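You operate a simulated robot arm through the tools that you are given. There is no shell and no other tool.

You run a simulated robot arm. Do the job below in one go: nothing can be reset, and whatever is moved stays where it is left.

JOB
Find the misfeed with a test stroke and cure it by the chart.
Fine: run the follower tight first; change only the control that the result points to; a second stroke must show ONE.

The check looks at the end state, three seconds after you hand in, the way a careful person would. Anything else that was tipped, shoved, dropped, spilled or broken makes it a failure.

ROBOT AND FRAMES
A 6-joint arm with a two-finger parallel gripper, fixed in place. Base frame: the origin is on the floor under the middle of its stand, x ahead of it, y to its left, z up. Readings come in mm, degrees, newtons and seconds.
With the tool pointing down near the work surface it reaches from about 560 to 920 mm from the base axis. Its first joint turns from -149.0 to 149.0 degrees. Payload 3.43 kg.
Tool frame: the origin (TCP) lies between the finger pads and is the grasp point; the fingertips stand 34 mm ahead of it; z points along the fingers, y is the line along which they close. The gripper opens to 128 mm. The fingers are 24 mm wide and 12 mm thick; the gripper's body (48 by 130 mm) begins 96 mm behind the TCP.
Orientation is told as [roll, pitch, yaw] about the base's x, y, z axes, in that order, counted from this pose: with the fingers straight down and closing along the base's y, the tool's x points along the base's -x, its y along +y and its z along -z.

CONTROLS
- The arm moves only by the tool step_arm. Its argument "targets" is a list of rows, each an object (a shift or turn left out is 0, a gripper value left out holds the last) with "claw": the gripper command, from -1 (fully open) to 1 (shut), values between in proportion; "dp": the shift along the tool's x, y, z in units of 100 mm (1.0 is 100 mm), a list of three; "rotation": the turn, a rotation vector about the tool's x, y, z in units of 120 degrees (1.0 is 120 degrees), a list of three. In form: [{"claw": claw, "dp": [tx, ty, tz], "rotation": [wx, wy, wz]}, ...]. A call has 1 to 20 rows; each row is the pose to reach, as a shift and turn from the pose commanded when the call began, along the tool's axes at that moment. A call with a number of a shift or a turn outside -1 to 1 is refused whole. Rows are played at 5 a second. More than 50 mm and 8.6 degrees between two rows, or a gripper value outside its range, and nothing of the call is played. A pose out of reach is approached as far as the arm can. The call stops where the force on the tool passes 40 N (or 10 N more than at its start, if that is more) or the arm is blocked; 0.2 s more then pass. Each finger travels about 108 mm/s and halts on what it meets, pressing with about 26 N; the grip force reading is that of the motor and also rises with nothing between the fingers. The clock runs only during rows and for 0.2 s after the last one: add rows that repeat a pose to give the fingers time. The reply holds the time, the measured pose of the TCP, the force on the tool along the base axes, the opening and the grip force, in the units named above and with some noise, with the torque about the TCP (base axes, N m) and any sound that the robot's microphone picked up, and new pictures: "views" is both (left out), scene, wrist or none.
- Cameras (640 x 400 px; columns grow to the right, rows downward): "scene" is fixed at [213.7, -646.6, 1766.5]; the picture's right is [0.88, 0.47, 0.00], its down [0.39, -0.73, -0.56] and it looks along [-0.26, 0.50, -0.83] (base axes); focal length 249 px, centre (320, 200). "wrist" rides on the gripper at [76, -11, -160] in the tool frame; the picture's right is [0.15, 0.99, 0.00], its down [-0.88, 0.13, -0.46] and it looks along [-0.45, 0.07, 0.89] (tool axes); focal length 234 px, centre (320, 200). There is no depth. A picture from a camera that has moved, and an enlarged one, comes with that camera's place and axes in the base frame and with its lens. The place of the scene camera against the robot may be out by one fixed shift of up to 12 mm in any direction.
- move_column(by): slides the trunk up (or, below 0, down) by that many mm; the arm rides with it, the base frame stays. It gives what a move gives, with no picture.
- inspect(camera, box): a new picture of the part [left, top, right, bottom] of that camera's present view, enlarged. The clock stands still meanwhile.
- close_job(): hands the job in; it is judged then, once.

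Nothing tells you positions but the pictures and the camera data. Unless the task says otherwise, let go and move clear before handing in.

The tools are called after ">>>" by a JSON object that holds its "name" and its "arguments". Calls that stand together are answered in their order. step_arm: Moves the arm, as the interface text tells. Its arguments: {"type":"object","properties":{"targets":{"type":"array","items":{"type":"object","properties":{"claw":{"type":"number"},"dp":{"type":"array","items":{"type":"number"}},"rotation":{"type":"array","items":{"type":"number"}}}}},"views":{"type":"string","enum":["both","scene","wrist","none"]}},"required":["targets"]} The other tools are called the same way: move_column (by) moves the trunk up or down; inspect (camera, box) takes an enlarged picture of a part of a camera's view; close_job () hands the job in.

At the start:

```text
time_s: 0.0
eef_pos: [607.4, 555.3, 1279.2]
orientation: [0.0, 0.0, 0.0]
contact_force: [1.0, -0.1, 0.2]
wrist_torque: [0.0, -0.01, 0.03]
opening: 127.9
grasp_force: 0.1
trunk travel left (down, up): [-675.0, 35.0]
```

scene: 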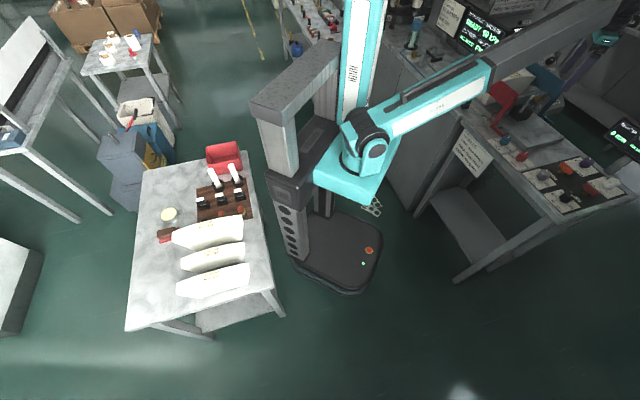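
wrist: 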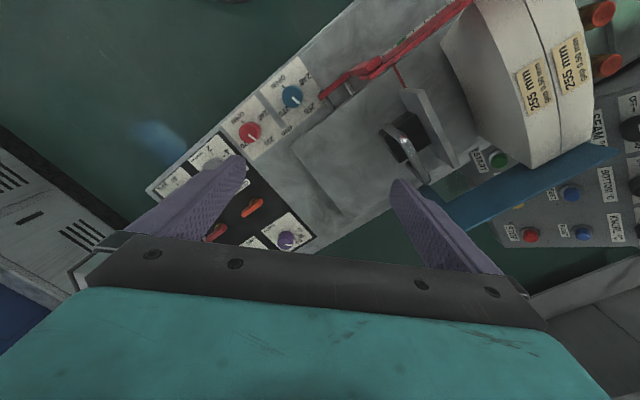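

I see a machine bench (controls, bag stack, follower) to the left of the arm, and a signboard with charts further off. I'll look closer at the signs and controls before moving.

>>> {"name": "inspect", "arguments": {"camera": "scene", "box": [380, 0, 640, 160]}}

>>> {"name": "inspect", "arguments": {"camera": "scene", "box": [440, 80, 640, 220]}}

>>> {"name": "inspect", "arguments": {"camera": "wrist", "box": [120, 60, 340, 260]}}

>>> {"name": "inspect", "arguments": {"camera": "wrist", "box": [320, 0, 640, 260]}}

>>> {"name": "inspect", "arguments": {"camera": "scene", "box": [120, 130, 300, 340]}}

```text
2.46 times, centred on (510, 80) of scene
camera zoom: at [213.7, -646.6, 1766.5], right [0.88, 0.47, 0.0], down [0.39, -0.73, -0.56], along [-0.26, 0.5, -0.83], focal length 612 px, centre (-148, 495)
```

zoom: 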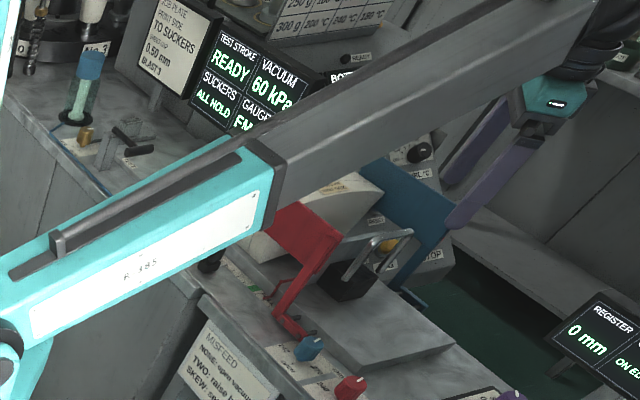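

```text
2.86 times, centred on (540, 150) of scene
camera zoom: at [213.7, -646.6, 1766.5], right [0.88, 0.47, 0.0], down [0.39, -0.73, -0.56], along [-0.26, 0.5, -0.83], focal length 710 px, centre (-309, 343)
```

zoom: 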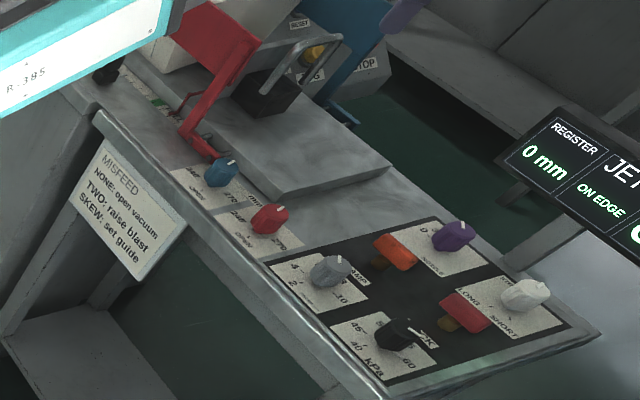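

```text
2.00 times, centred on (230, 160) of wrist
camera zoom: at [530.8, 543.4, 1438.5], right [-0.15, 0.99, 0.0], down [0.88, 0.13, 0.46], along [0.45, 0.07, -0.89], focal length 468 px, centre (500, 280)
```

zoom: 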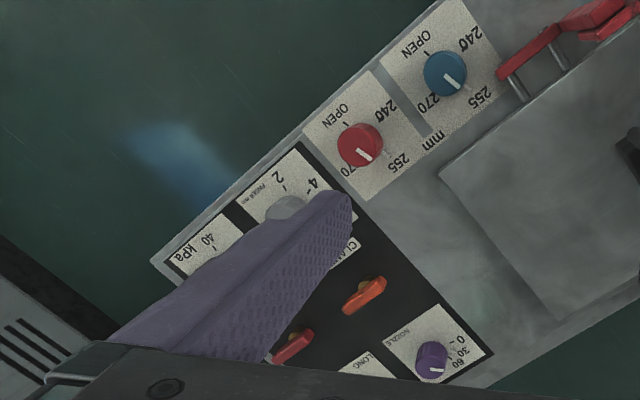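

```text
1.54 times, centred on (480, 130) of wrist
camera zoom: at [530.8, 543.4, 1438.5], right [-0.15, 0.99, 0.0], down [0.88, 0.13, 0.46], along [0.45, 0.07, -0.89], focal length 360 px, centre (74, 308)
```

zoom: 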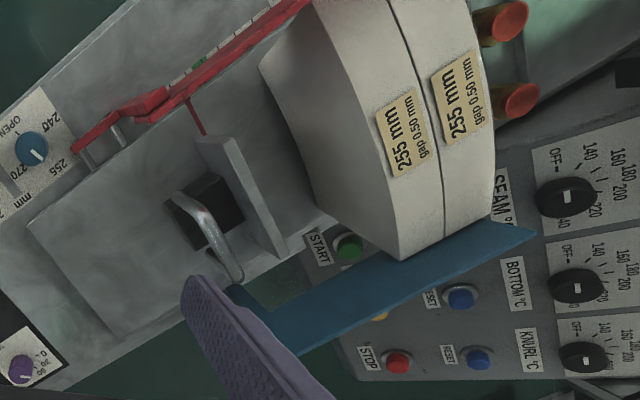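

```text
1.90 times, centred on (210, 235) of scene
camera zoom: at [213.7, -646.6, 1766.5], right [0.88, 0.47, 0.0], down [0.39, -0.73, -0.56], along [-0.26, 0.5, -0.83], focal length 474 px, centre (530, 133)
```

zoom: 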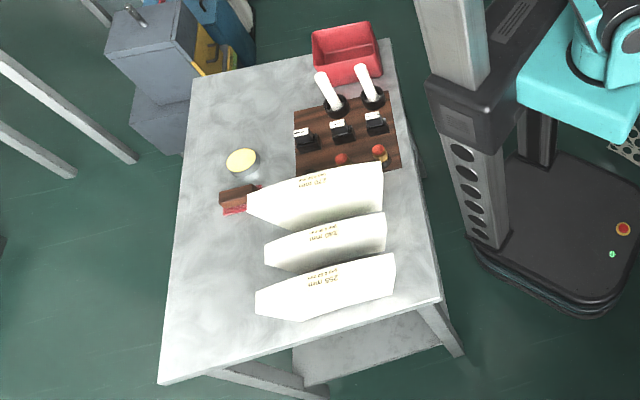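

I see a blank-feeding hopper with guides, levers, knobs and two display boards, plus a "MISFEED" chart on the bench front. I'll zoom in to read every label before planning.

>>> {"name": "inspect", "arguments": {"camera": "scene", "box": [432, 0, 532, 62]}}

>>> {"name": "inspect", "arguments": {"camera": "scene", "box": [450, 120, 520, 190]}}

>>> {"name": "inspect", "arguments": {"camera": "scene", "box": [590, 100, 640, 170]}}

>>> {"name": "inspect", "arguments": {"camera": "scene", "box": [520, 140, 640, 220]}}

>>> {"name": "inspect", "arguments": {"camera": "scene", "box": [480, 60, 590, 170]}}

>>> {"name": "inspect", "arguments": {"camera": "scene", "box": [380, 0, 470, 70]}}

```text
6.40 times, centred on (482, 31) of scene
camera zoom: at [213.7, -646.6, 1766.5], right [0.88, 0.47, 0.0], down [0.39, -0.73, -0.56], along [-0.26, 0.5, -0.83], focal length 1591 px, centre (-717, 1282)
```

zoom: 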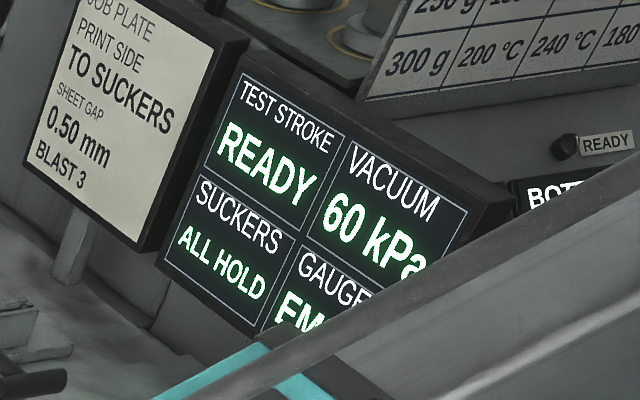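

```text
5.71 times, centred on (485, 155) of scene
camera zoom: at [213.7, -646.6, 1766.5], right [0.88, 0.47, 0.0], down [0.39, -0.73, -0.56], along [-0.26, 0.5, -0.83], focal length 1420 px, centre (-623, 457)
```

zoom: 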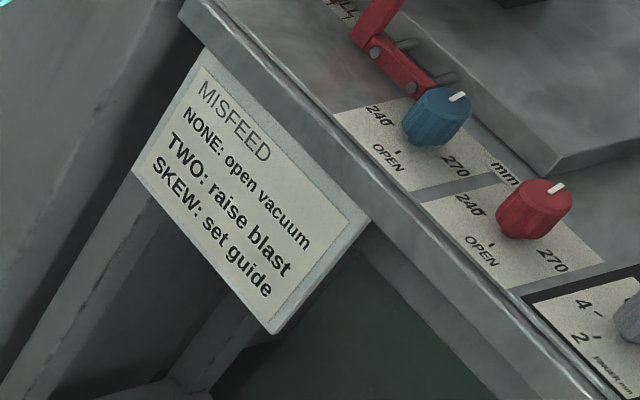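

```text
5.71 times, centred on (615, 135) of scene
camera zoom: at [213.7, -646.6, 1766.5], right [0.88, 0.47, 0.0], down [0.39, -0.73, -0.56], along [-0.26, 0.5, -0.83], focal length 1420 px, centre (-1366, 571)
```

zoom: 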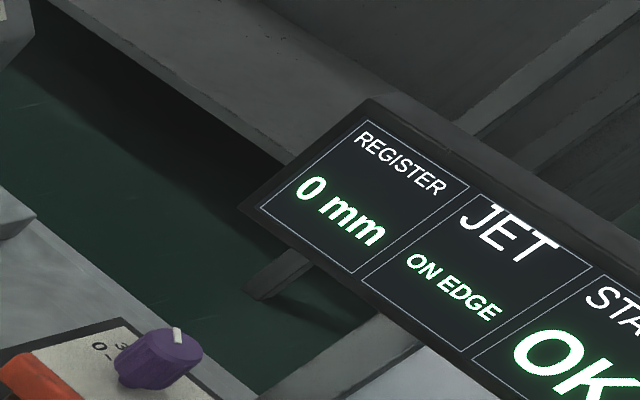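

```text
5.00 times, centred on (580, 180) of scene
camera zoom: at [213.7, -646.6, 1766.5], right [0.88, 0.47, 0.0], down [0.39, -0.73, -0.56], along [-0.26, 0.5, -0.83], focal length 1243 px, centre (-980, 300)
```

zoom: 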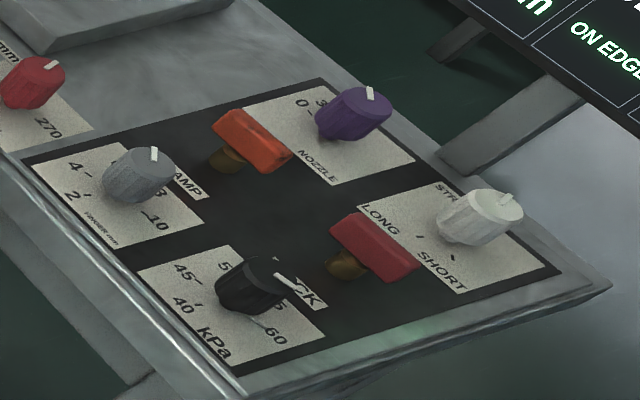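

```text
3.64 times, centred on (535, 115) of scene
camera zoom: at [213.7, -646.6, 1766.5], right [0.88, 0.47, 0.0], down [0.39, -0.73, -0.56], along [-0.26, 0.5, -0.83], focal length 904 px, centre (-462, 509)
```

zoom: 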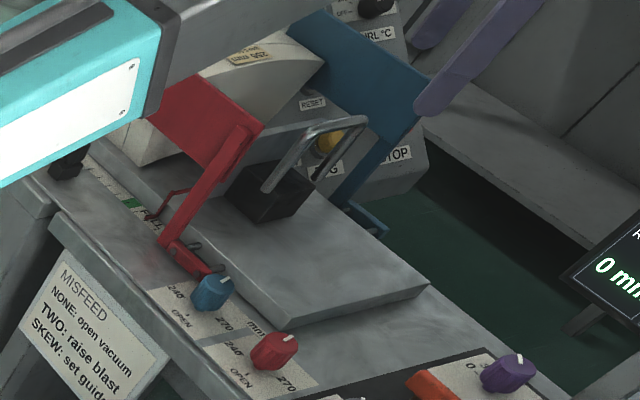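

```text
5.71 times, centred on (425, 35) of scene
camera zoom: at [213.7, -646.6, 1766.5], right [0.88, 0.47, 0.0], down [0.39, -0.73, -0.56], along [-0.26, 0.5, -0.83], focal length 1420 px, centre (-280, 1143)
```

zoom: 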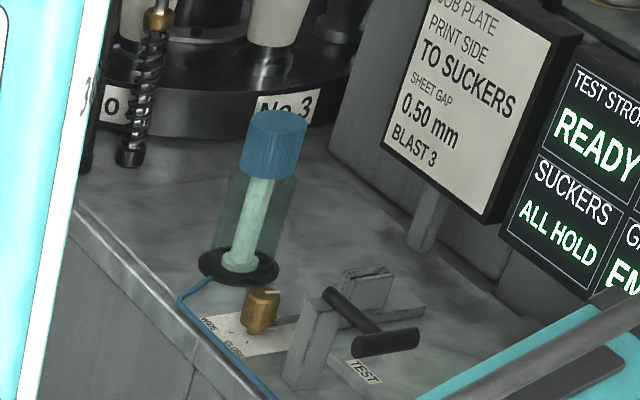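

The chart reads NONE → open vacuum, TWO → raise blast, SKEW → set guide; the TEST lever lies further along the bench to the left. I'll raise the arm, turn the tool square to the bench and survey along it with the wrist camera.

>>> {"name": "step_arm", "arguments": {"targets": [{"claw": -1, "dp": [0.1, 0.1, -0.15], "rotation": [0, 0, -0.057]}, {"dp": [0.2, 0.2, -0.3], "rotation": [0, 0, -0.114]}, {"dp": [0.3, 0.3, -0.45], "rotation": [0, 0, -0.17]}, {"dp": [0.4, 0.4, -0.6], "rotation": [0, 0, -0.226]}, {"dp": [0.5, 0.5, -0.7], "rotation": [0, 0, -0.283]}, {"dp": [0.6, 0.6, -0.8], "rotation": [0, 0, -0.339]}], "views": "both"}}

```text
time_s: 0.4
eef_pos: [600.1, 565.5, 1287.1]
orientation: [0.6, -0.2, 3.3]
contact_force: [-7.9, 17.8, 1.7]
wrist_torque: [-3.19, -1.36, -1.78]
opening: 128.0
grasp_force: 0.1
trunk travel left (down, up): [-675.0, 35.0]
stopped in row 1: the force on the tool passed its limit at 99 N (the readings are from after the stop); the commanded pose is now the measured one
camera wrist: at [524.5, 547.3, 1448.9], right [-0.2, 0.98, 0.01], down [0.87, 0.18, 0.46], along [0.45, 0.1, -0.89], focal length 234 px, centre (320, 200)
```

scene: 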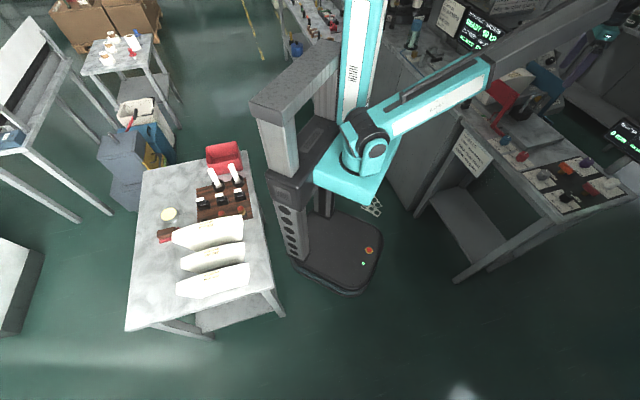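
wrist: 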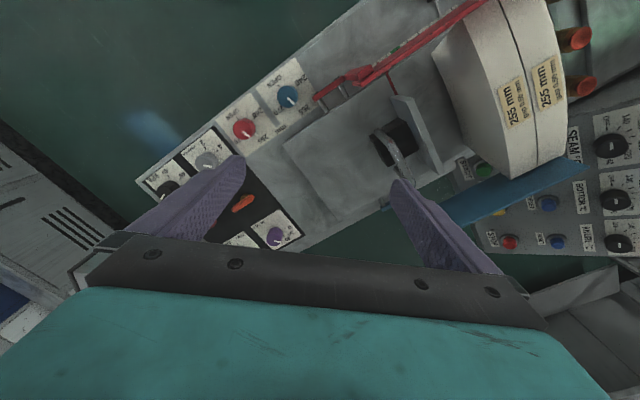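

The call halted on a force spike right at the first row, with nothing visibly touching the gripper. I'll hold still for a moment to see whether a real contact remains.

>>> {"name": "step_arm", "arguments": {"targets": [{"dp": [0, 0, 0]}, {"dp": [0, 0, 0]}, {"dp": [0, 0, 0]}], "views": "wrist"}}

>>> {"name": "inspect", "arguments": {"camera": "scene", "box": [540, 0, 640, 100]}}

```text
time_s: 1.2
eef_pos: [600.0, 565.2, 1288.6]
orientation: [0.3, -0.2, 3.3]
contact_force: [-9.1, 29.9, -4.1]
wrist_torque: [-5.06, -1.87, -2.74]
opening: 128.2
grasp_force: 0.0
trunk travel left (down, up): [-675.0, 35.0]
camera wrist: at [524.9, 547.1, 1448.8], right [-0.2, 0.98, 0.01], down [0.87, 0.18, 0.46], along [0.45, 0.1, -0.89], focal length 234 px, centre (320, 200)
```

wrist: 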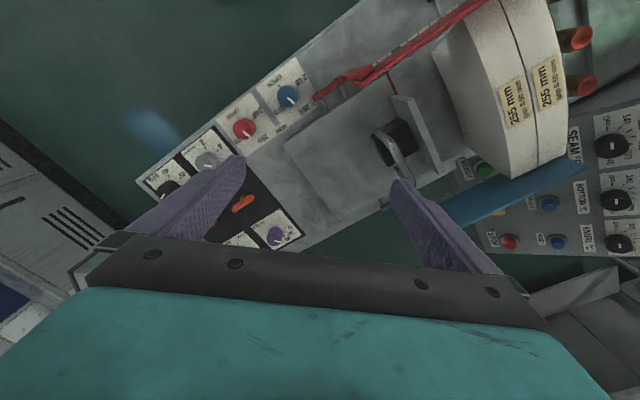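

```text
4.00 times, centred on (590, 50) of scene
camera zoom: at [213.7, -646.6, 1766.5], right [0.88, 0.47, 0.0], down [0.39, -0.73, -0.56], along [-0.26, 0.5, -0.83], focal length 994 px, centre (-760, 800)
```

zoom: 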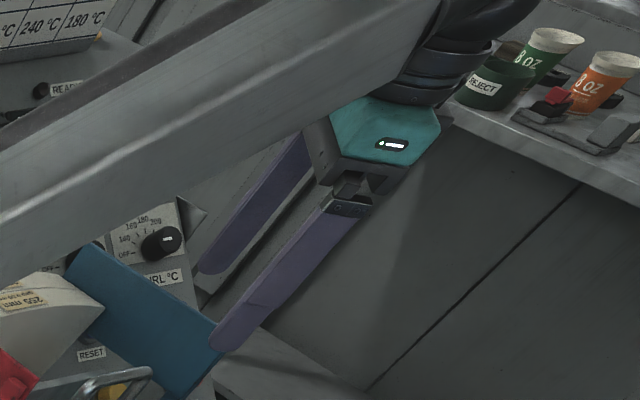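

The steady push and torque point to the wrist-camera housing leaning on the robot's own forearm, since the yaw turned it that way. I'll turn the other way, which unloads it, and go to a yaw of about −49° that is square with the bench.

>>> {"name": "step_arm", "arguments": {"targets": [{"dp": [0, 0, 0], "rotation": [0, 0, 0.03]}, {"dp": [0, 0, 0], "rotation": [0, 0, 0.06]}, {"dp": [0, 0, 0], "rotation": [0, 0, 0.1]}], "views": "none"}}

```text
time_s: 2.0
eef_pos: [599.9, 563.5, 1287.8]
orientation: [0.5, -0.1, -8.6]
contact_force: [0.9, -0.3, 0.8]
wrist_torque: [-0.04, 0.01, -0.02]
opening: 127.9
grasp_force: 0.0
trunk travel left (down, up): [-675.0, 35.0]
```

The contact is gone, so it was the forearm. I'll carry on turning away to yaw −49° and rise a little.

>>> {"name": "step_arm", "arguments": {"targets": [{"dp": [0, 0, -0.05], "rotation": [0, 0, 0.05]}, {"dp": [0, 0, -0.15], "rotation": [0, 0, 0.11]}, {"dp": [0, 0, -0.25], "rotation": [0, 0, 0.17]}, {"dp": [0, 0, -0.35], "rotation": [0, 0, 0.23]}, {"dp": [0, 0, -0.45], "rotation": [0, 0, 0.29]}, {"dp": [0, 0, -0.5], "rotation": [0, 0, 0.339]}, {"dp": [0, 0, -0.5], "rotation": [0, 0, 0.339]}], "views": "both"}}

```text
time_s: 3.6
eef_pos: [600.8, 564.5, 1338.5]
orientation: [1.0, 0.2, -49.3]
contact_force: [0.4, -0.3, 0.5]
wrist_torque: [0.01, -0.01, -0.03]
opening: 127.8
grasp_force: 0.0
trunk travel left (down, up): [-675.0, 35.0]
camera wrist: at [541.9, 611.6, 1498.4], right [0.65, 0.76, 0.02], down [0.67, -0.59, 0.45], along [0.35, -0.29, -0.89], focal length 234 px, centre (320, 200)
```

scene: 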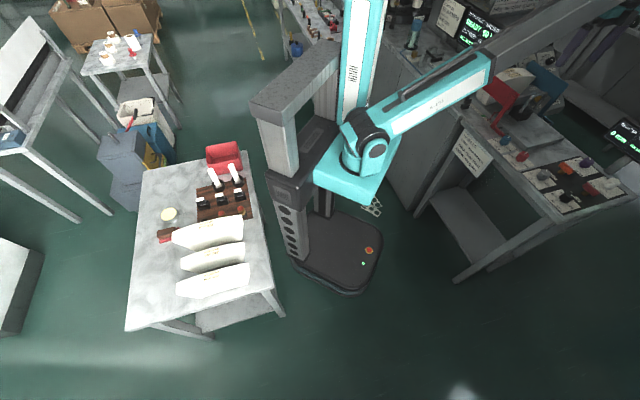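
wrist: 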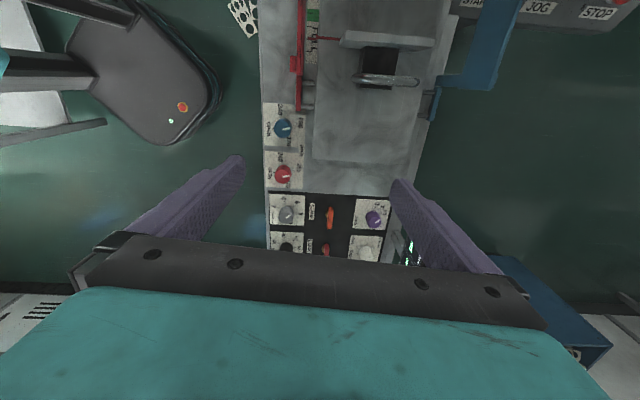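

Now the view is square with the bench: knob panel near the bottom, hopper bed with the block-and-handle follower, and a scale with a red pointer. I'll zoom on these.

>>> {"name": "inspect", "arguments": {"camera": "wrist", "box": [250, 0, 470, 140]}}

>>> {"name": "inspect", "arguments": {"camera": "wrist", "box": [250, 90, 410, 270]}}

>>> {"name": "inspect", "arguments": {"camera": "scene", "box": [470, 60, 580, 150]}}

```text
2.86 times, centred on (360, 70) of wrist
camera zoom: at [541.9, 611.6, 1498.4], right [0.65, 0.76, 0.02], down [0.67, -0.59, 0.45], along [0.35, -0.29, -0.89], focal length 669 px, centre (206, 571)
```

zoom: 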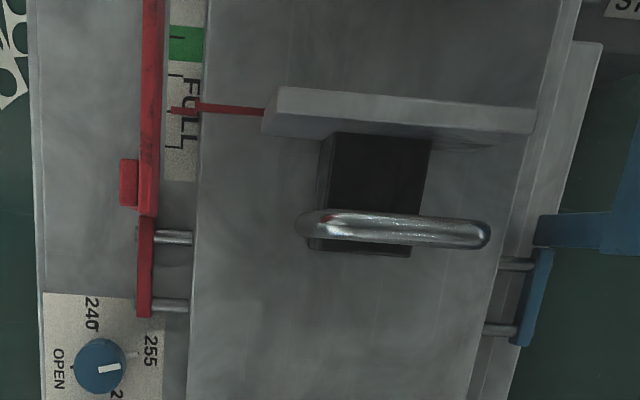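

```text
2.22 times, centred on (330, 180) of wrist
camera zoom: at [541.9, 611.6, 1498.4], right [0.65, 0.76, 0.02], down [0.67, -0.59, 0.45], along [0.35, -0.29, -0.89], focal length 520 px, centre (298, 244)
```

zoom: 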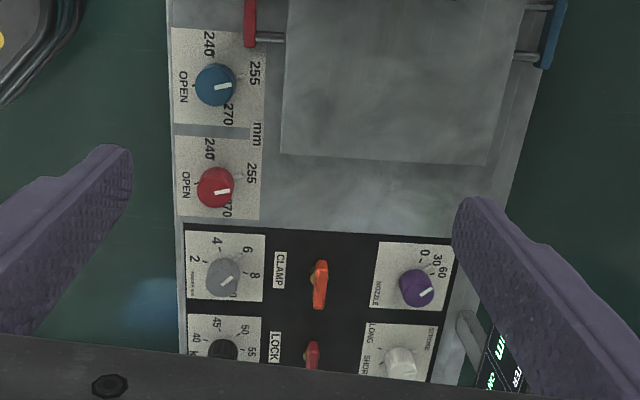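

```text
4.44 times, centred on (525, 105) of scene
camera zoom: at [213.7, -646.6, 1766.5], right [0.88, 0.47, 0.0], down [0.39, -0.73, -0.56], along [-0.26, 0.5, -0.83], focal length 1105 px, centre (-591, 622)
```

zoom: 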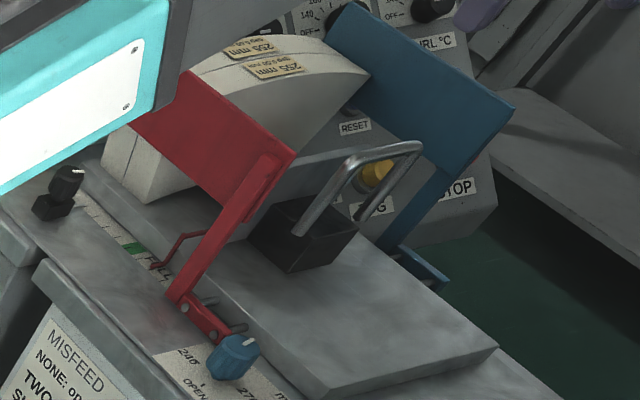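

The red and blue guides, the follower (block with wire handle and a red pointer on a FULL/green scale) and the knobs are clear. Next I'll move left along the bench, high up, to see the feed end and the TEST lever.

>>> {"name": "step_arm", "arguments": {"targets": [{"dp": [0.2, -0.1, 0]}, {"dp": [0.5, -0.25, 0]}, {"dp": [0.8, -0.4, 0]}, {"dp": [1.0, -0.5, 0]}], "views": "none"}}

>>> {"name": "step_arm", "arguments": {"targets": [{"dp": [0.2, -0.1, 0]}, {"dp": [0.5, -0.25, 0]}, {"dp": [0.8, -0.4, 0]}, {"dp": [1.0, -0.5, 0]}], "views": "both"}}

```text
time_s: 4.6
eef_pos: [499.8, 611.9, 1327.7]
orientation: [1.1, 0.3, -49.3]
contact_force: [0.2, 0.0, -0.1]
wrist_torque: [0.03, -0.01, 0.01]
opening: 128.3
grasp_force: 0.2
out of reach, approached as far as the arm can: row 2, 3, 4
trunk travel left (down, up): [-675.0, 35.0]
```

```text
time_s: 5.6
eef_pos: [396.9, 658.0, 1317.8]
orientation: [1.0, 0.4, -49.2]
contact_force: [0.1, -0.3, 0.2]
wrist_torque: [-0.01, -0.01, 0.05]
opening: 128.0
grasp_force: 0.1
out of reach, approached as far as the arm can: row 1, 2, 3, 4
trunk travel left (down, up): [-675.0, 35.0]
camera wrist: at [339.3, 705.4, 1479.5], right [0.65, 0.76, 0.02], down [0.67, -0.59, 0.45], along [0.35, -0.28, -0.89], focal length 234 px, centre (320, 200)
```

scene: 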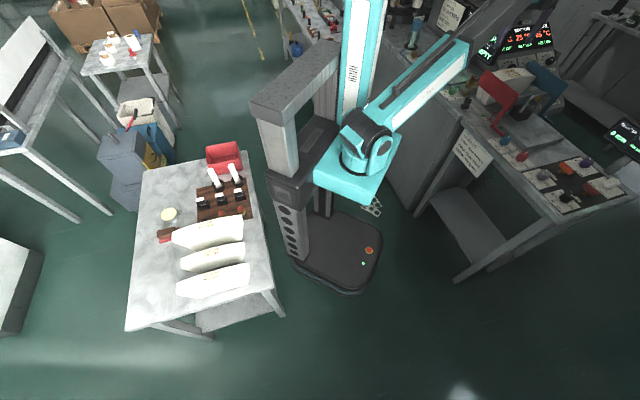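
wrist: 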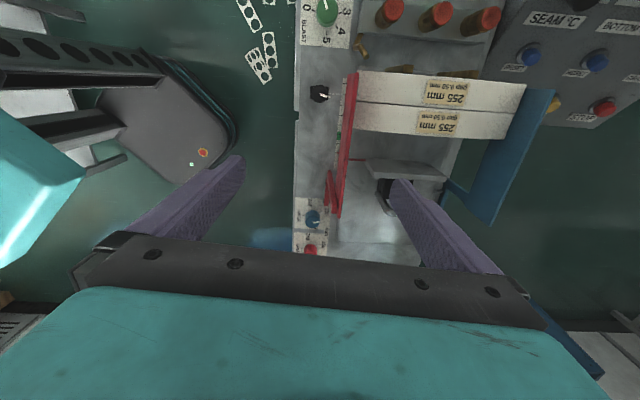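

I can now see the blast valve (green knob) and the suckers (orange tips) at the head of the stack. I'll continue left.

>>> {"name": "step_arm", "arguments": {"targets": [{"dp": [0.2, 0, 0]}, {"dp": [0.5, 0, 0]}, {"dp": [0.8, 0, 0]}, {"dp": [1.0, 0, 0]}], "views": "none"}}

>>> {"name": "step_arm", "arguments": {"targets": [{"dp": [0.2, 0, 0]}, {"dp": [0.5, 0, 0]}, {"dp": [0.8, 0, 0]}, {"dp": [1.0, 0, 0]}], "views": "both"}}

```text
time_s: 6.6
eef_pos: [332.8, 734.3, 1320.2]
orientation: [0.4, 0.2, -49.3]
contact_force: [-0.2, 0.0, 0.5]
wrist_torque: [0.03, 0.02, 0.0]
opening: 128.2
grasp_force: 0.1
trunk travel left (down, up): [-675.0, 35.0]
```

```text
time_s: 7.6
eef_pos: [264.1, 795.5, 1312.2]
orientation: [0.5, 0.2, -49.2]
contact_force: [0.0, -0.6, -0.7]
wrist_torque: [0.01, 0.01, -0.02]
opening: 128.0
grasp_force: 0.0
out of reach, approached as far as the arm can: row 3, 4
trunk travel left (down, up): [-675.0, 35.0]
camera wrist: at [205.8, 843.2, 1473.9], right [0.65, 0.76, 0.01], down [0.67, -0.59, 0.45], along [0.35, -0.29, -0.89], focal length 234 px, centre (320, 200)
```

scene: 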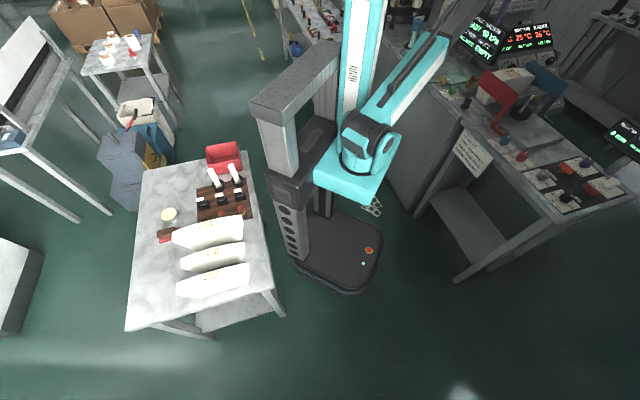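
wrist: 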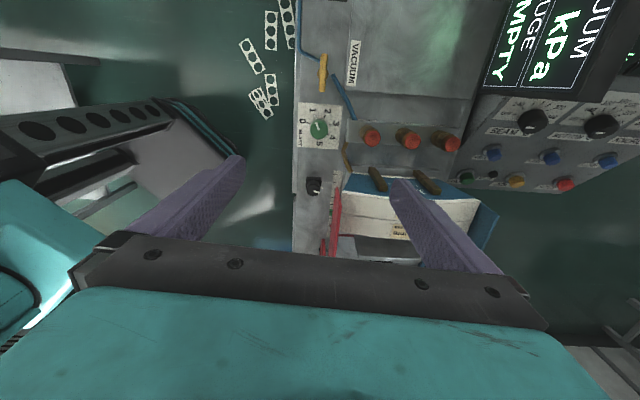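

I now see the VACUUM cock (yellow), the BLAST dial (green), three suckers and a small black knob by the stack scale. Zooming in on these and the gauges.

>>> {"name": "inspect", "arguments": {"camera": "wrist", "box": [285, 0, 485, 130]}}

>>> {"name": "inspect", "arguments": {"camera": "wrist", "box": [285, 90, 485, 260]}}

>>> {"name": "inspect", "arguments": {"camera": "wrist", "box": [450, 0, 640, 200]}}

>>> {"name": "inspect", "arguments": {"camera": "scene", "box": [430, 0, 560, 120]}}

>>> {"name": "inspect", "arguments": {"camera": "scene", "box": [395, 0, 495, 70]}}

```text
3.08 times, centred on (385, 65) of wrist
camera zoom: at [205.8, 843.2, 1473.9], right [0.65, 0.76, 0.01], down [0.67, -0.59, 0.45], along [0.35, -0.29, -0.89], focal length 720 px, centre (120, 615)
```

zoom: 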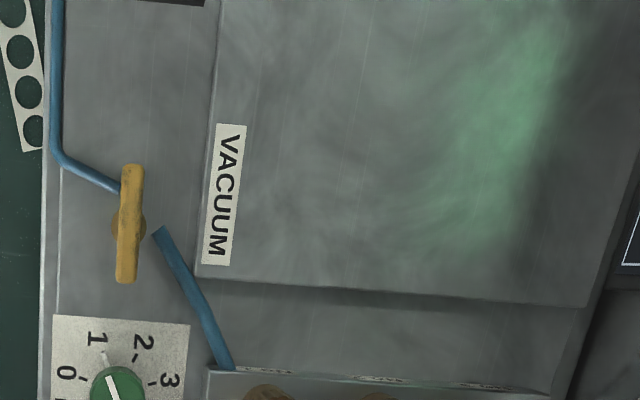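

```text
2.35 times, centred on (385, 175) of wrist
camera zoom: at [205.8, 843.2, 1473.9], right [0.65, 0.76, 0.01], down [0.67, -0.59, 0.45], along [0.35, -0.29, -0.89], focal length 551 px, centre (167, 259)
```

zoom: 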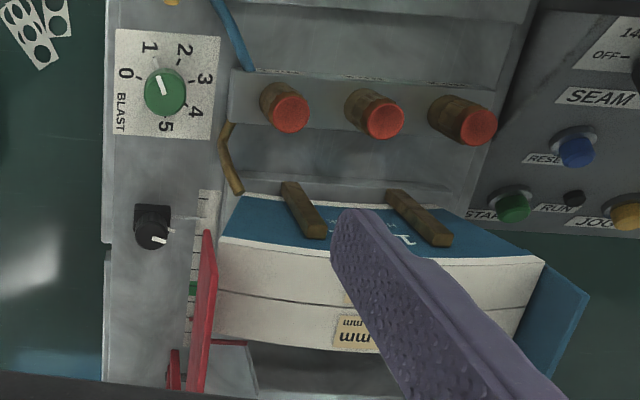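

```text
2.00 times, centred on (545, 100) of wrist
camera zoom: at [205.8, 843.2, 1473.9], right [0.65, 0.76, 0.01], down [0.67, -0.59, 0.45], along [0.35, -0.29, -0.89], focal length 468 px, centre (-130, 400)
```

zoom: 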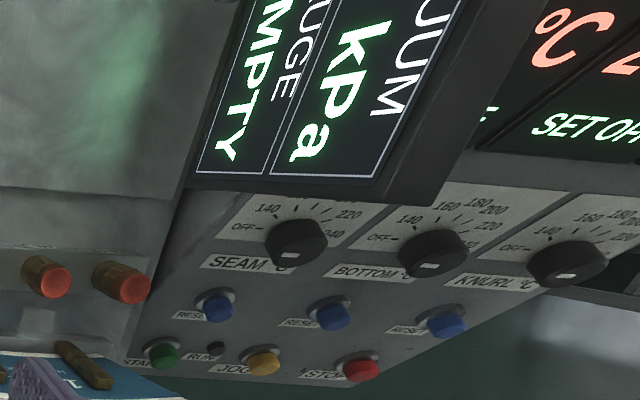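

```text
3.33 times, centred on (495, 60) of scene
camera zoom: at [213.7, -646.6, 1766.5], right [0.88, 0.47, 0.0], down [0.39, -0.73, -0.56], along [-0.26, 0.5, -0.83], focal length 829 px, centre (-263, 667)
```

zoom: 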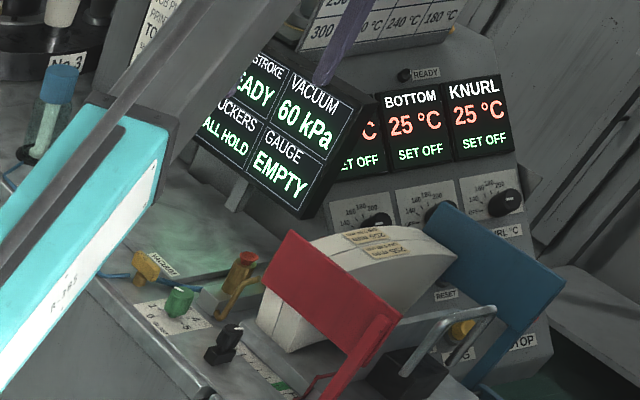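

```text
5.71 times, centred on (445, 35) of scene
camera zoom: at [213.7, -646.6, 1766.5], right [0.88, 0.47, 0.0], down [0.39, -0.73, -0.56], along [-0.26, 0.5, -0.83], focal length 1420 px, centre (-394, 1143)
```

zoom: 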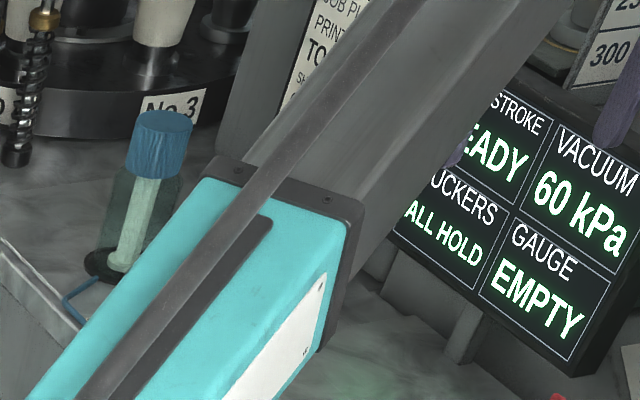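

The cock, BLAST dial (set near 1; job plate says 3) and gauges are clear. I'll zoom further on the scale with the black knob and the dial.

>>> {"name": "inspect", "arguments": {"camera": "wrist", "box": [295, 160, 365, 260]}}

>>> {"name": "inspect", "arguments": {"camera": "wrist", "box": [290, 95, 360, 165]}}

>>> {"name": "inspect", "arguments": {"camera": "scene", "box": [440, 75, 510, 125]}}

>>> {"name": "inspect", "arguments": {"camera": "wrist", "box": [330, 140, 510, 250]}}

```text
4.00 times, centred on (330, 210) of wrist
camera zoom: at [205.8, 843.2, 1473.9], right [0.65, 0.76, 0.01], down [0.67, -0.59, 0.45], along [0.35, -0.29, -0.89], focal length 937 px, centre (280, 160)
```

zoom: 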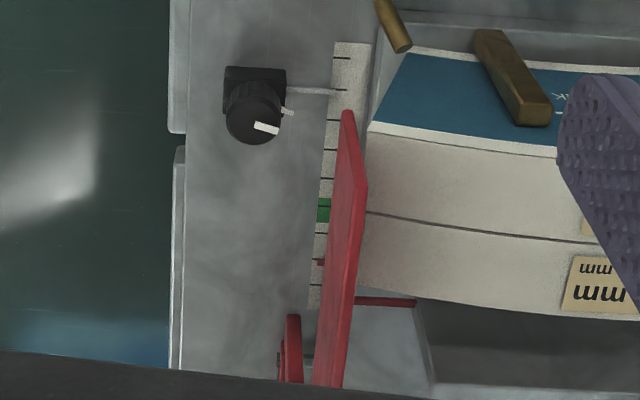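

```text
5.71 times, centred on (325, 130) of wrist
camera zoom: at [205.8, 843.2, 1473.9], right [0.65, 0.76, 0.01], down [0.67, -0.59, 0.45], along [0.35, -0.29, -0.89], focal length 1338 px, centre (291, 600)
```

zoom: 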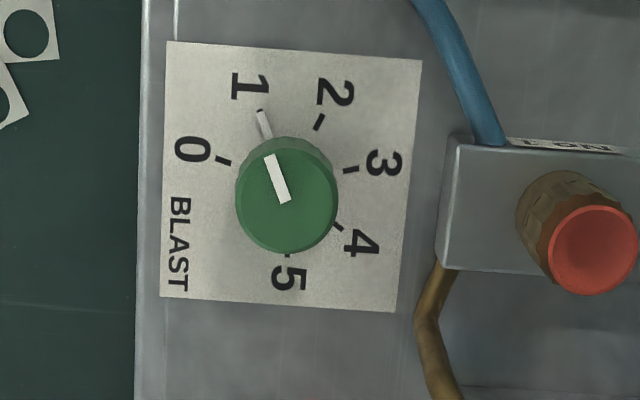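

```text
8.00 times, centred on (475, 100) of scene
camera zoom: at [213.7, -646.6, 1766.5], right [0.88, 0.47, 0.0], down [0.39, -0.73, -0.56], along [-0.26, 0.5, -0.83], focal length 1989 px, centre (-920, 1000)
```

zoom: 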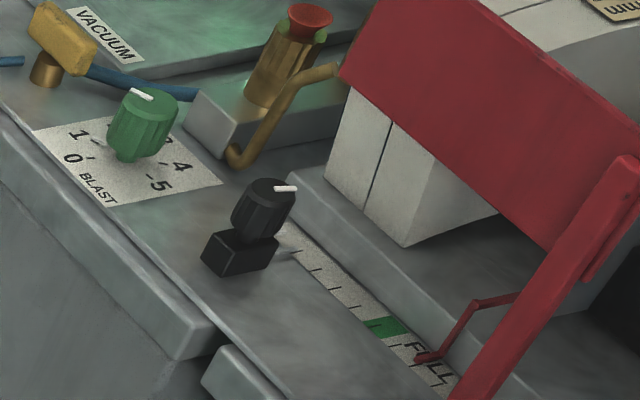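

```text
3.56 times, centred on (420, 195) of wrist
camera zoom: at [205.8, 843.2, 1473.9], right [0.65, 0.76, 0.01], down [0.67, -0.59, 0.45], along [0.35, -0.29, -0.89], focal length 833 px, centre (-36, 218)
```

zoom: 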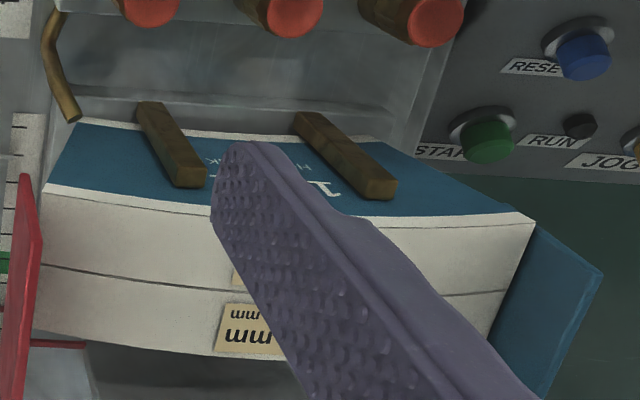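

The small black slider sits on the scale, the front blank's print side faces the suckers, and the follower pointer is at FULL with the green zone ahead of it. I'll tilt the tool to look left and find the TEST lever.

>>> {"name": "step_arm", "arguments": {"targets": [{"dp": [0, 0, 0], "rotation": [0, 0.06, 0]}, {"dp": [0, 0, 0], "rotation": [0, 0.12, 0]}, {"dp": [0, 0, 0], "rotation": [0, 0.18, 0]}, {"dp": [0, 0, 0], "rotation": [0, 0.24, 0]}, {"dp": [0, 0, 0], "rotation": [0, 0.24, 0]}], "views": "both"}}

```text
time_s: 8.8
eef_pos: [264.8, 795.4, 1314.0]
orientation: [0.4, 29.1, -48.9]
contact_force: [-1.2, 0.5, -0.4]
wrist_torque: [0.01, 0.03, -0.01]
opening: 127.8
grasp_force: 0.0
trunk travel left (down, up): [-675.0, 35.0]
camera wrist: at [262.2, 777.9, 1491.0], right [0.66, 0.74, 0.08], down [0.75, -0.67, -0.03], along [0.03, 0.08, -1.0], focal length 234 px, centre (320, 200)
```

scene: 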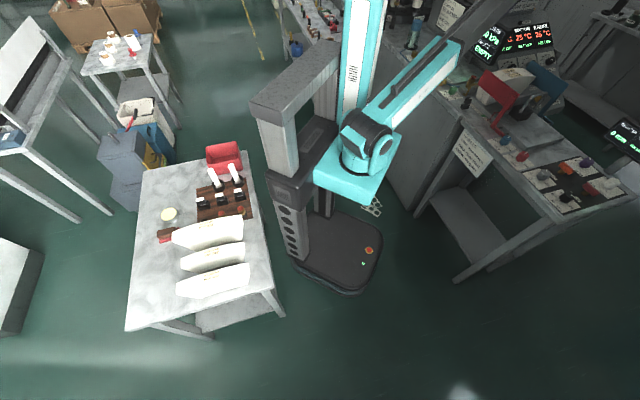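
wrist: 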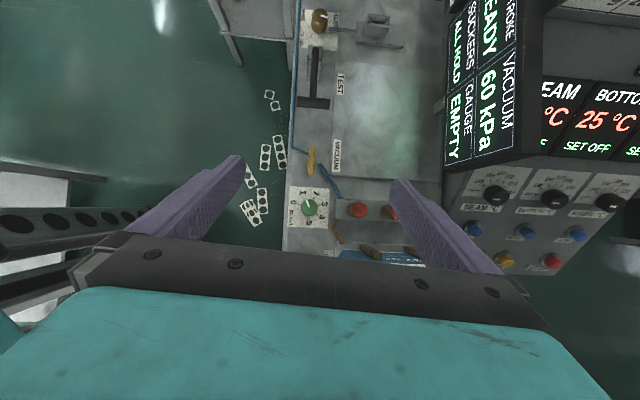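

I now see the TEST lever (a black T-bar) just left of the vacuum cock. Zooming in.

>>> {"name": "inspect", "arguments": {"camera": "wrist", "box": [280, 0, 420, 120]}}

>>> {"name": "inspect", "arguments": {"camera": "wrist", "box": [285, 80, 365, 180]}}

>>> {"name": "inspect", "arguments": {"camera": "wrist", "box": [430, 0, 640, 180]}}

>>> {"name": "inspect", "arguments": {"camera": "wrist", "box": [280, 180, 430, 270]}}

```text
3.33 times, centred on (350, 60) of wrist
camera zoom: at [262.2, 777.9, 1491.0], right [0.66, 0.74, 0.08], down [0.75, -0.67, -0.03], along [0.03, 0.08, -1.0], focal length 781 px, centre (220, 667)
```

zoom: 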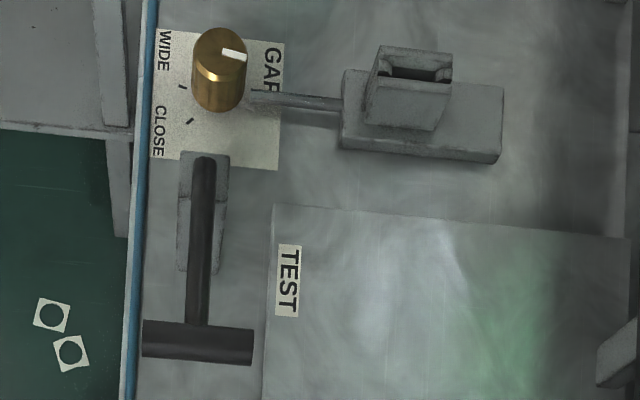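

```text
4.00 times, centred on (325, 130) of wrist
camera zoom: at [262.2, 777.9, 1491.0], right [0.66, 0.74, 0.08], down [0.75, -0.67, -0.03], along [0.03, 0.08, -1.0], focal length 937 px, centre (300, 480)
```

zoom: 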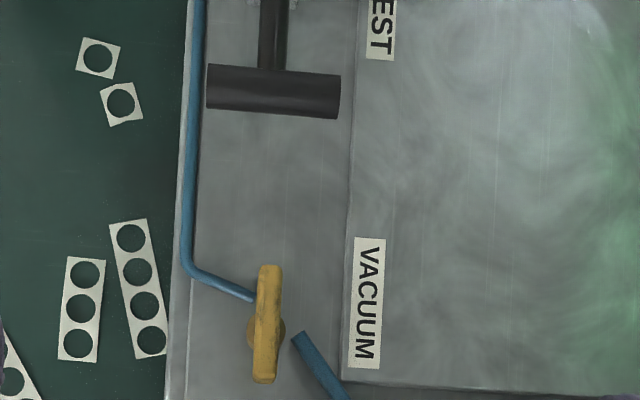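

```text
2.22 times, centred on (535, 90) of wrist
camera zoom: at [262.2, 777.9, 1491.0], right [0.66, 0.74, 0.08], down [0.75, -0.67, -0.03], along [0.03, 0.08, -1.0], focal length 520 px, centre (-158, 444)
```

zoom: 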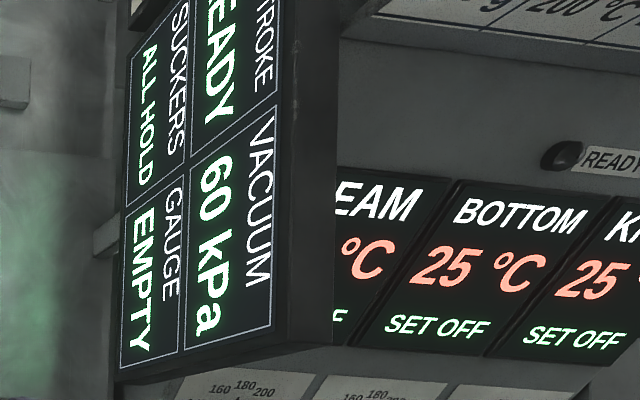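

```text
4.27 times, centred on (355, 225) of wrist
camera zoom: at [262.2, 777.9, 1491.0], right [0.66, 0.74, 0.08], down [0.75, -0.67, -0.03], along [0.03, 0.08, -1.0], focal length 999 px, centre (171, 93)
```

zoom: 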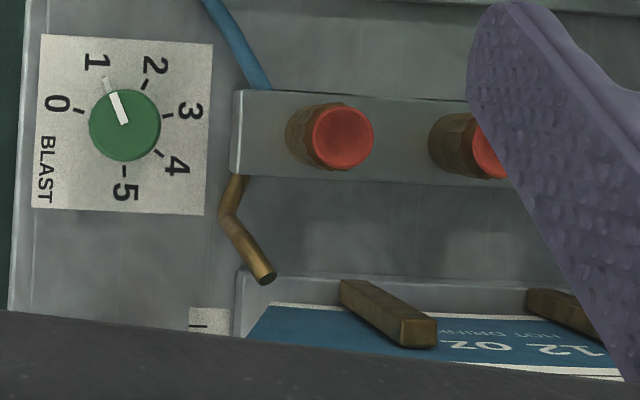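

The TEST lever is a horizontal arm with its T-bar about 90 mm above the bench, at about (125, 926, 1054), near the edge of my reach; the bench runs at 45° to the base axes. Next I'll return to vertical, square up at yaw −45° and go back over the follower.

>>> {"name": "step_arm", "arguments": {"targets": [{"dp": [-0.2, 0, -0.11], "rotation": [0, -0.06, 0]}, {"dp": [-0.45, 0, -0.25], "rotation": [0, -0.12, 0]}, {"dp": [-0.7, 0, -0.39], "rotation": [0, -0.18, 0]}, {"dp": [-0.87, 0, -0.48], "rotation": [0, -0.243, 0]}, {"dp": [-0.87, 0, -0.48], "rotation": [0, -0.243, 0]}], "views": "none"}}

>>> {"name": "step_arm", "arguments": {"targets": [{"dp": [-0.2, 0.1, 0], "rotation": [0, 0, -0.017]}, {"dp": [-0.5, 0.2, 0], "rotation": [0, 0, -0.034]}, {"dp": [-0.8, 0.3, 0], "rotation": [0, 0, -0.034]}, {"dp": [-1.0, 0.4, 0], "rotation": [0, 0, -0.034]}, {"dp": [-1.0, 0.4, 0], "rotation": [0, 0, -0.034]}], "views": "both"}}

```text
time_s: 10.0
eef_pos: [329.3, 718.4, 1312.5]
orientation: [0.4, -0.2, -49.3]
contact_force: [-0.3, 0.6, -0.2]
wrist_torque: [-0.01, 0.02, 0.03]
opening: 128.2
grasp_force: 0.0
trunk travel left (down, up): [-675.0, 35.0]
```

```text
time_s: 11.2
eef_pos: [424.1, 668.8, 1314.9]
orientation: [0.4, -0.2, -45.1]
contact_force: [0.1, -0.5, -0.1]
wrist_torque: [-0.03, -0.01, 0.01]
opening: 128.1
grasp_force: 0.1
trunk travel left (down, up): [-675.0, 35.0]
camera wrist: at [362.6, 715.2, 1474.5], right [0.6, 0.8, 0.01], down [0.71, -0.53, 0.46], along [0.37, -0.27, -0.89], focal length 234 px, centre (320, 200)
```

scene: 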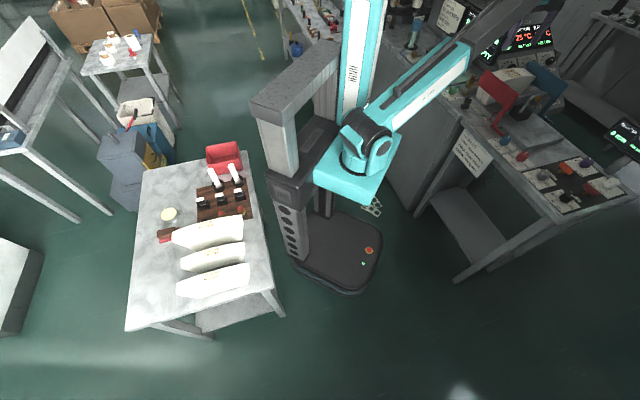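
wrist: 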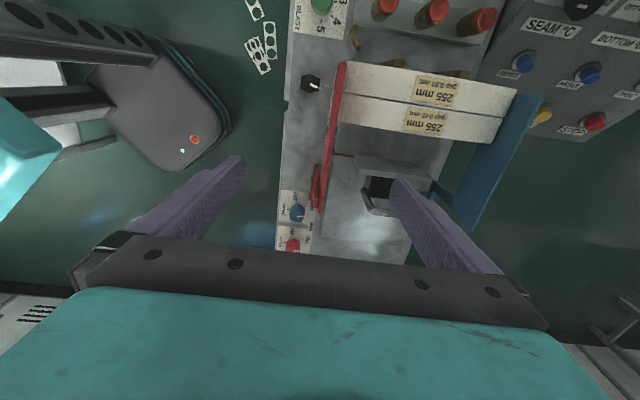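

Now I'll move another 100 mm to the right along the bench and a bit outward to look over the follower, stack and scale together.

>>> {"name": "step_arm", "arguments": {"targets": [{"dp": [-0.2, 0.15, 0]}, {"dp": [-0.5, 0.3, 0]}, {"dp": [-0.8, 0.45, 0]}, {"dp": [-1.0, 0.6, 0]}, {"dp": [-1.0, 0.6, 0]}], "views": "wrist"}}

>>> {"name": "inspect", "arguments": {"camera": "wrist", "box": [220, 0, 480, 200]}}

>>> {"name": "inspect", "arguments": {"camera": "wrist", "box": [240, 40, 340, 160]}}

>>> {"name": "inspect", "arguments": {"camera": "scene", "box": [470, 70, 560, 140]}}

```text
time_s: 12.4
eef_pos: [537.8, 642.4, 1314.6]
orientation: [0.4, -0.2, -45.2]
contact_force: [0.5, 0.9, 0.2]
wrist_torque: [0.02, -0.05, -0.02]
opening: 127.9
grasp_force: 0.1
trunk travel left (down, up): [-675.0, 35.0]
camera wrist: at [475.2, 686.6, 1474.4], right [0.6, 0.8, 0.01], down [0.71, -0.53, 0.46], along [0.37, -0.27, -0.89], focal length 234 px, centre (320, 200)
```

wrist: 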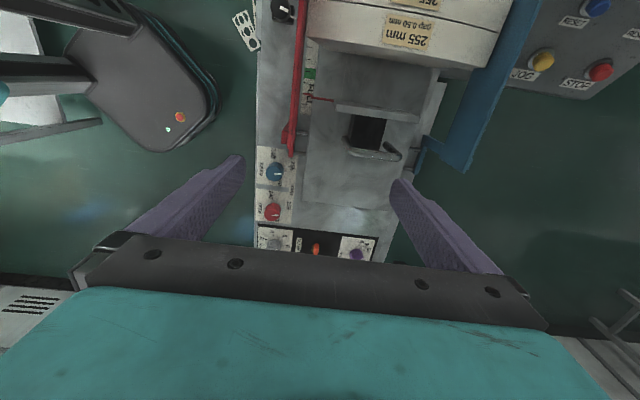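

```text
2.00 times, centred on (350, 100) of wrist
camera zoom: at [475.2, 686.6, 1474.4], right [0.6, 0.8, 0.01], down [0.71, -0.53, 0.46], along [0.37, -0.27, -0.89], focal length 468 px, centre (260, 400)
```

zoom: 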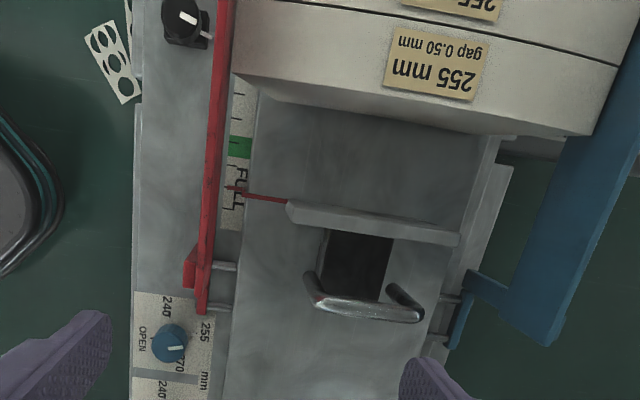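

```text
3.33 times, centred on (290, 100) of wrist
camera zoom: at [475.2, 686.6, 1474.4], right [0.6, 0.8, 0.01], down [0.71, -0.53, 0.46], along [0.37, -0.27, -0.89], focal length 781 px, centre (420, 533)
```

zoom: 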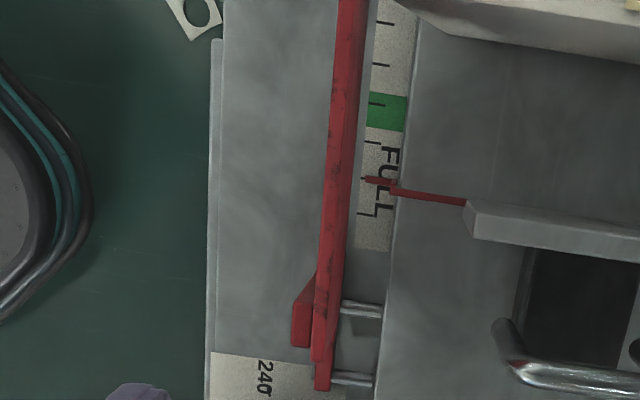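

```text
5.71 times, centred on (515, 105) of scene
camera zoom: at [213.7, -646.6, 1766.5], right [0.88, 0.47, 0.0], down [0.39, -0.73, -0.56], along [-0.26, 0.5, -0.83], focal length 1420 px, centre (-794, 743)
```

zoom: 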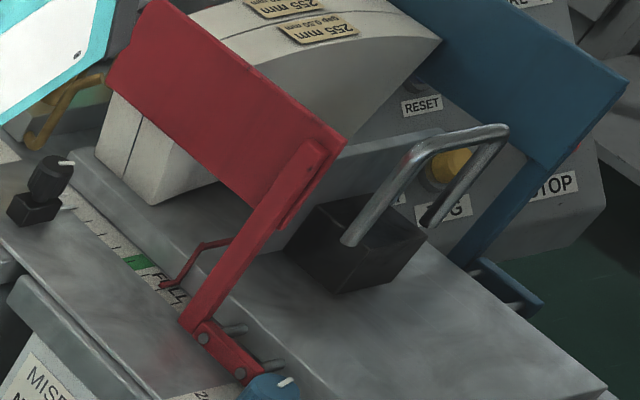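

The follower plate (u≈120 mm along the bench) stands clear of the stack's back (u≈200), so it does need running up. I plan to push its wire handle (top bar about z 1120) from behind with closed fingers, so I'll shut the gripper and move behind it.

>>> {"name": "step_arm", "arguments": {"targets": [{"claw": 1, "dp": [-0.2, 0.2, 0]}, {"claw": 1, "dp": [-0.4, 0.4, 0.1]}, {"claw": 1, "dp": [-0.6, 0.65, 0.3]}, {"claw": 1, "dp": [-0.6, 0.65, 0.6]}, {"claw": 1, "dp": [-0.6, 0.65, 0.9]}, {"claw": 1, "dp": [-0.6, 0.65, 0.9]}], "views": "both"}}

>>> {"name": "inspect", "arguments": {"camera": "scene", "box": [470, 50, 590, 140]}}

```text
time_s: 13.8
eef_pos: [621.0, 638.8, 1221.5]
orientation: [0.5, -0.3, -45.1]
contact_force: [-0.6, 0.6, 0.4]
wrist_torque: [0.03, 0.01, -0.01]
opening: 0.1
grasp_force: 26.3
out of reach, approached as far as the arm can: row 2, 3, 4, 5, 6
trunk travel left (down, up): [-675.0, 35.0]
camera wrist: at [558.5, 683.4, 1382.6], right [0.6, 0.8, 0.01], down [0.71, -0.53, 0.46], along [0.37, -0.27, -0.89], focal length 234 px, centre (320, 200)
```

scene: 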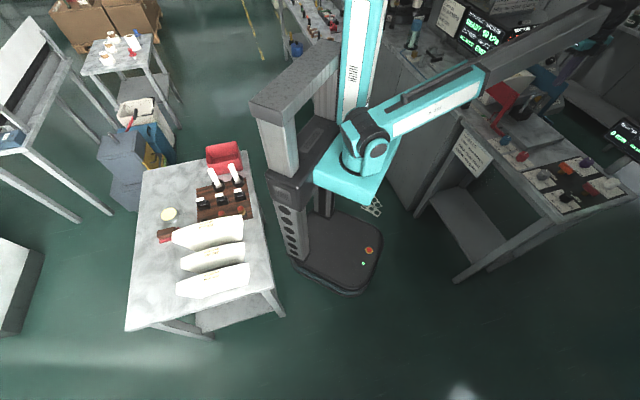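
wrist: 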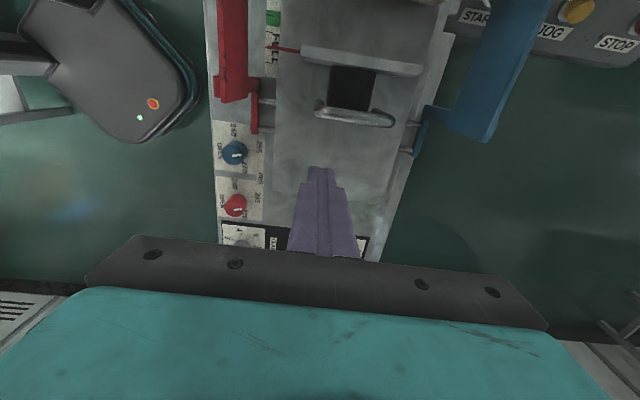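

```text
4.44 times, centred on (530, 95) of scene
camera zoom: at [213.7, -646.6, 1766.5], right [0.88, 0.47, 0.0], down [0.39, -0.73, -0.56], along [-0.26, 0.5, -0.83], focal length 1105 px, centre (-613, 667)
```

zoom: 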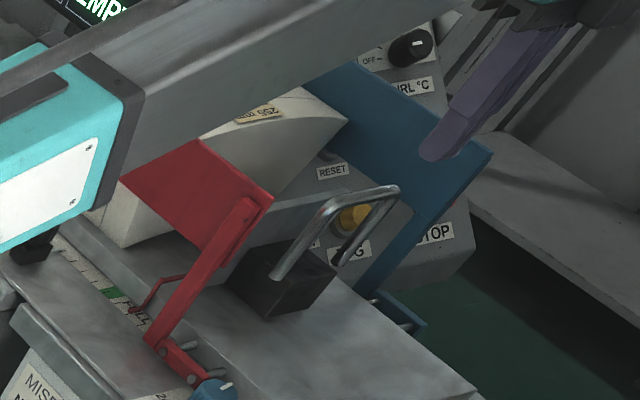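

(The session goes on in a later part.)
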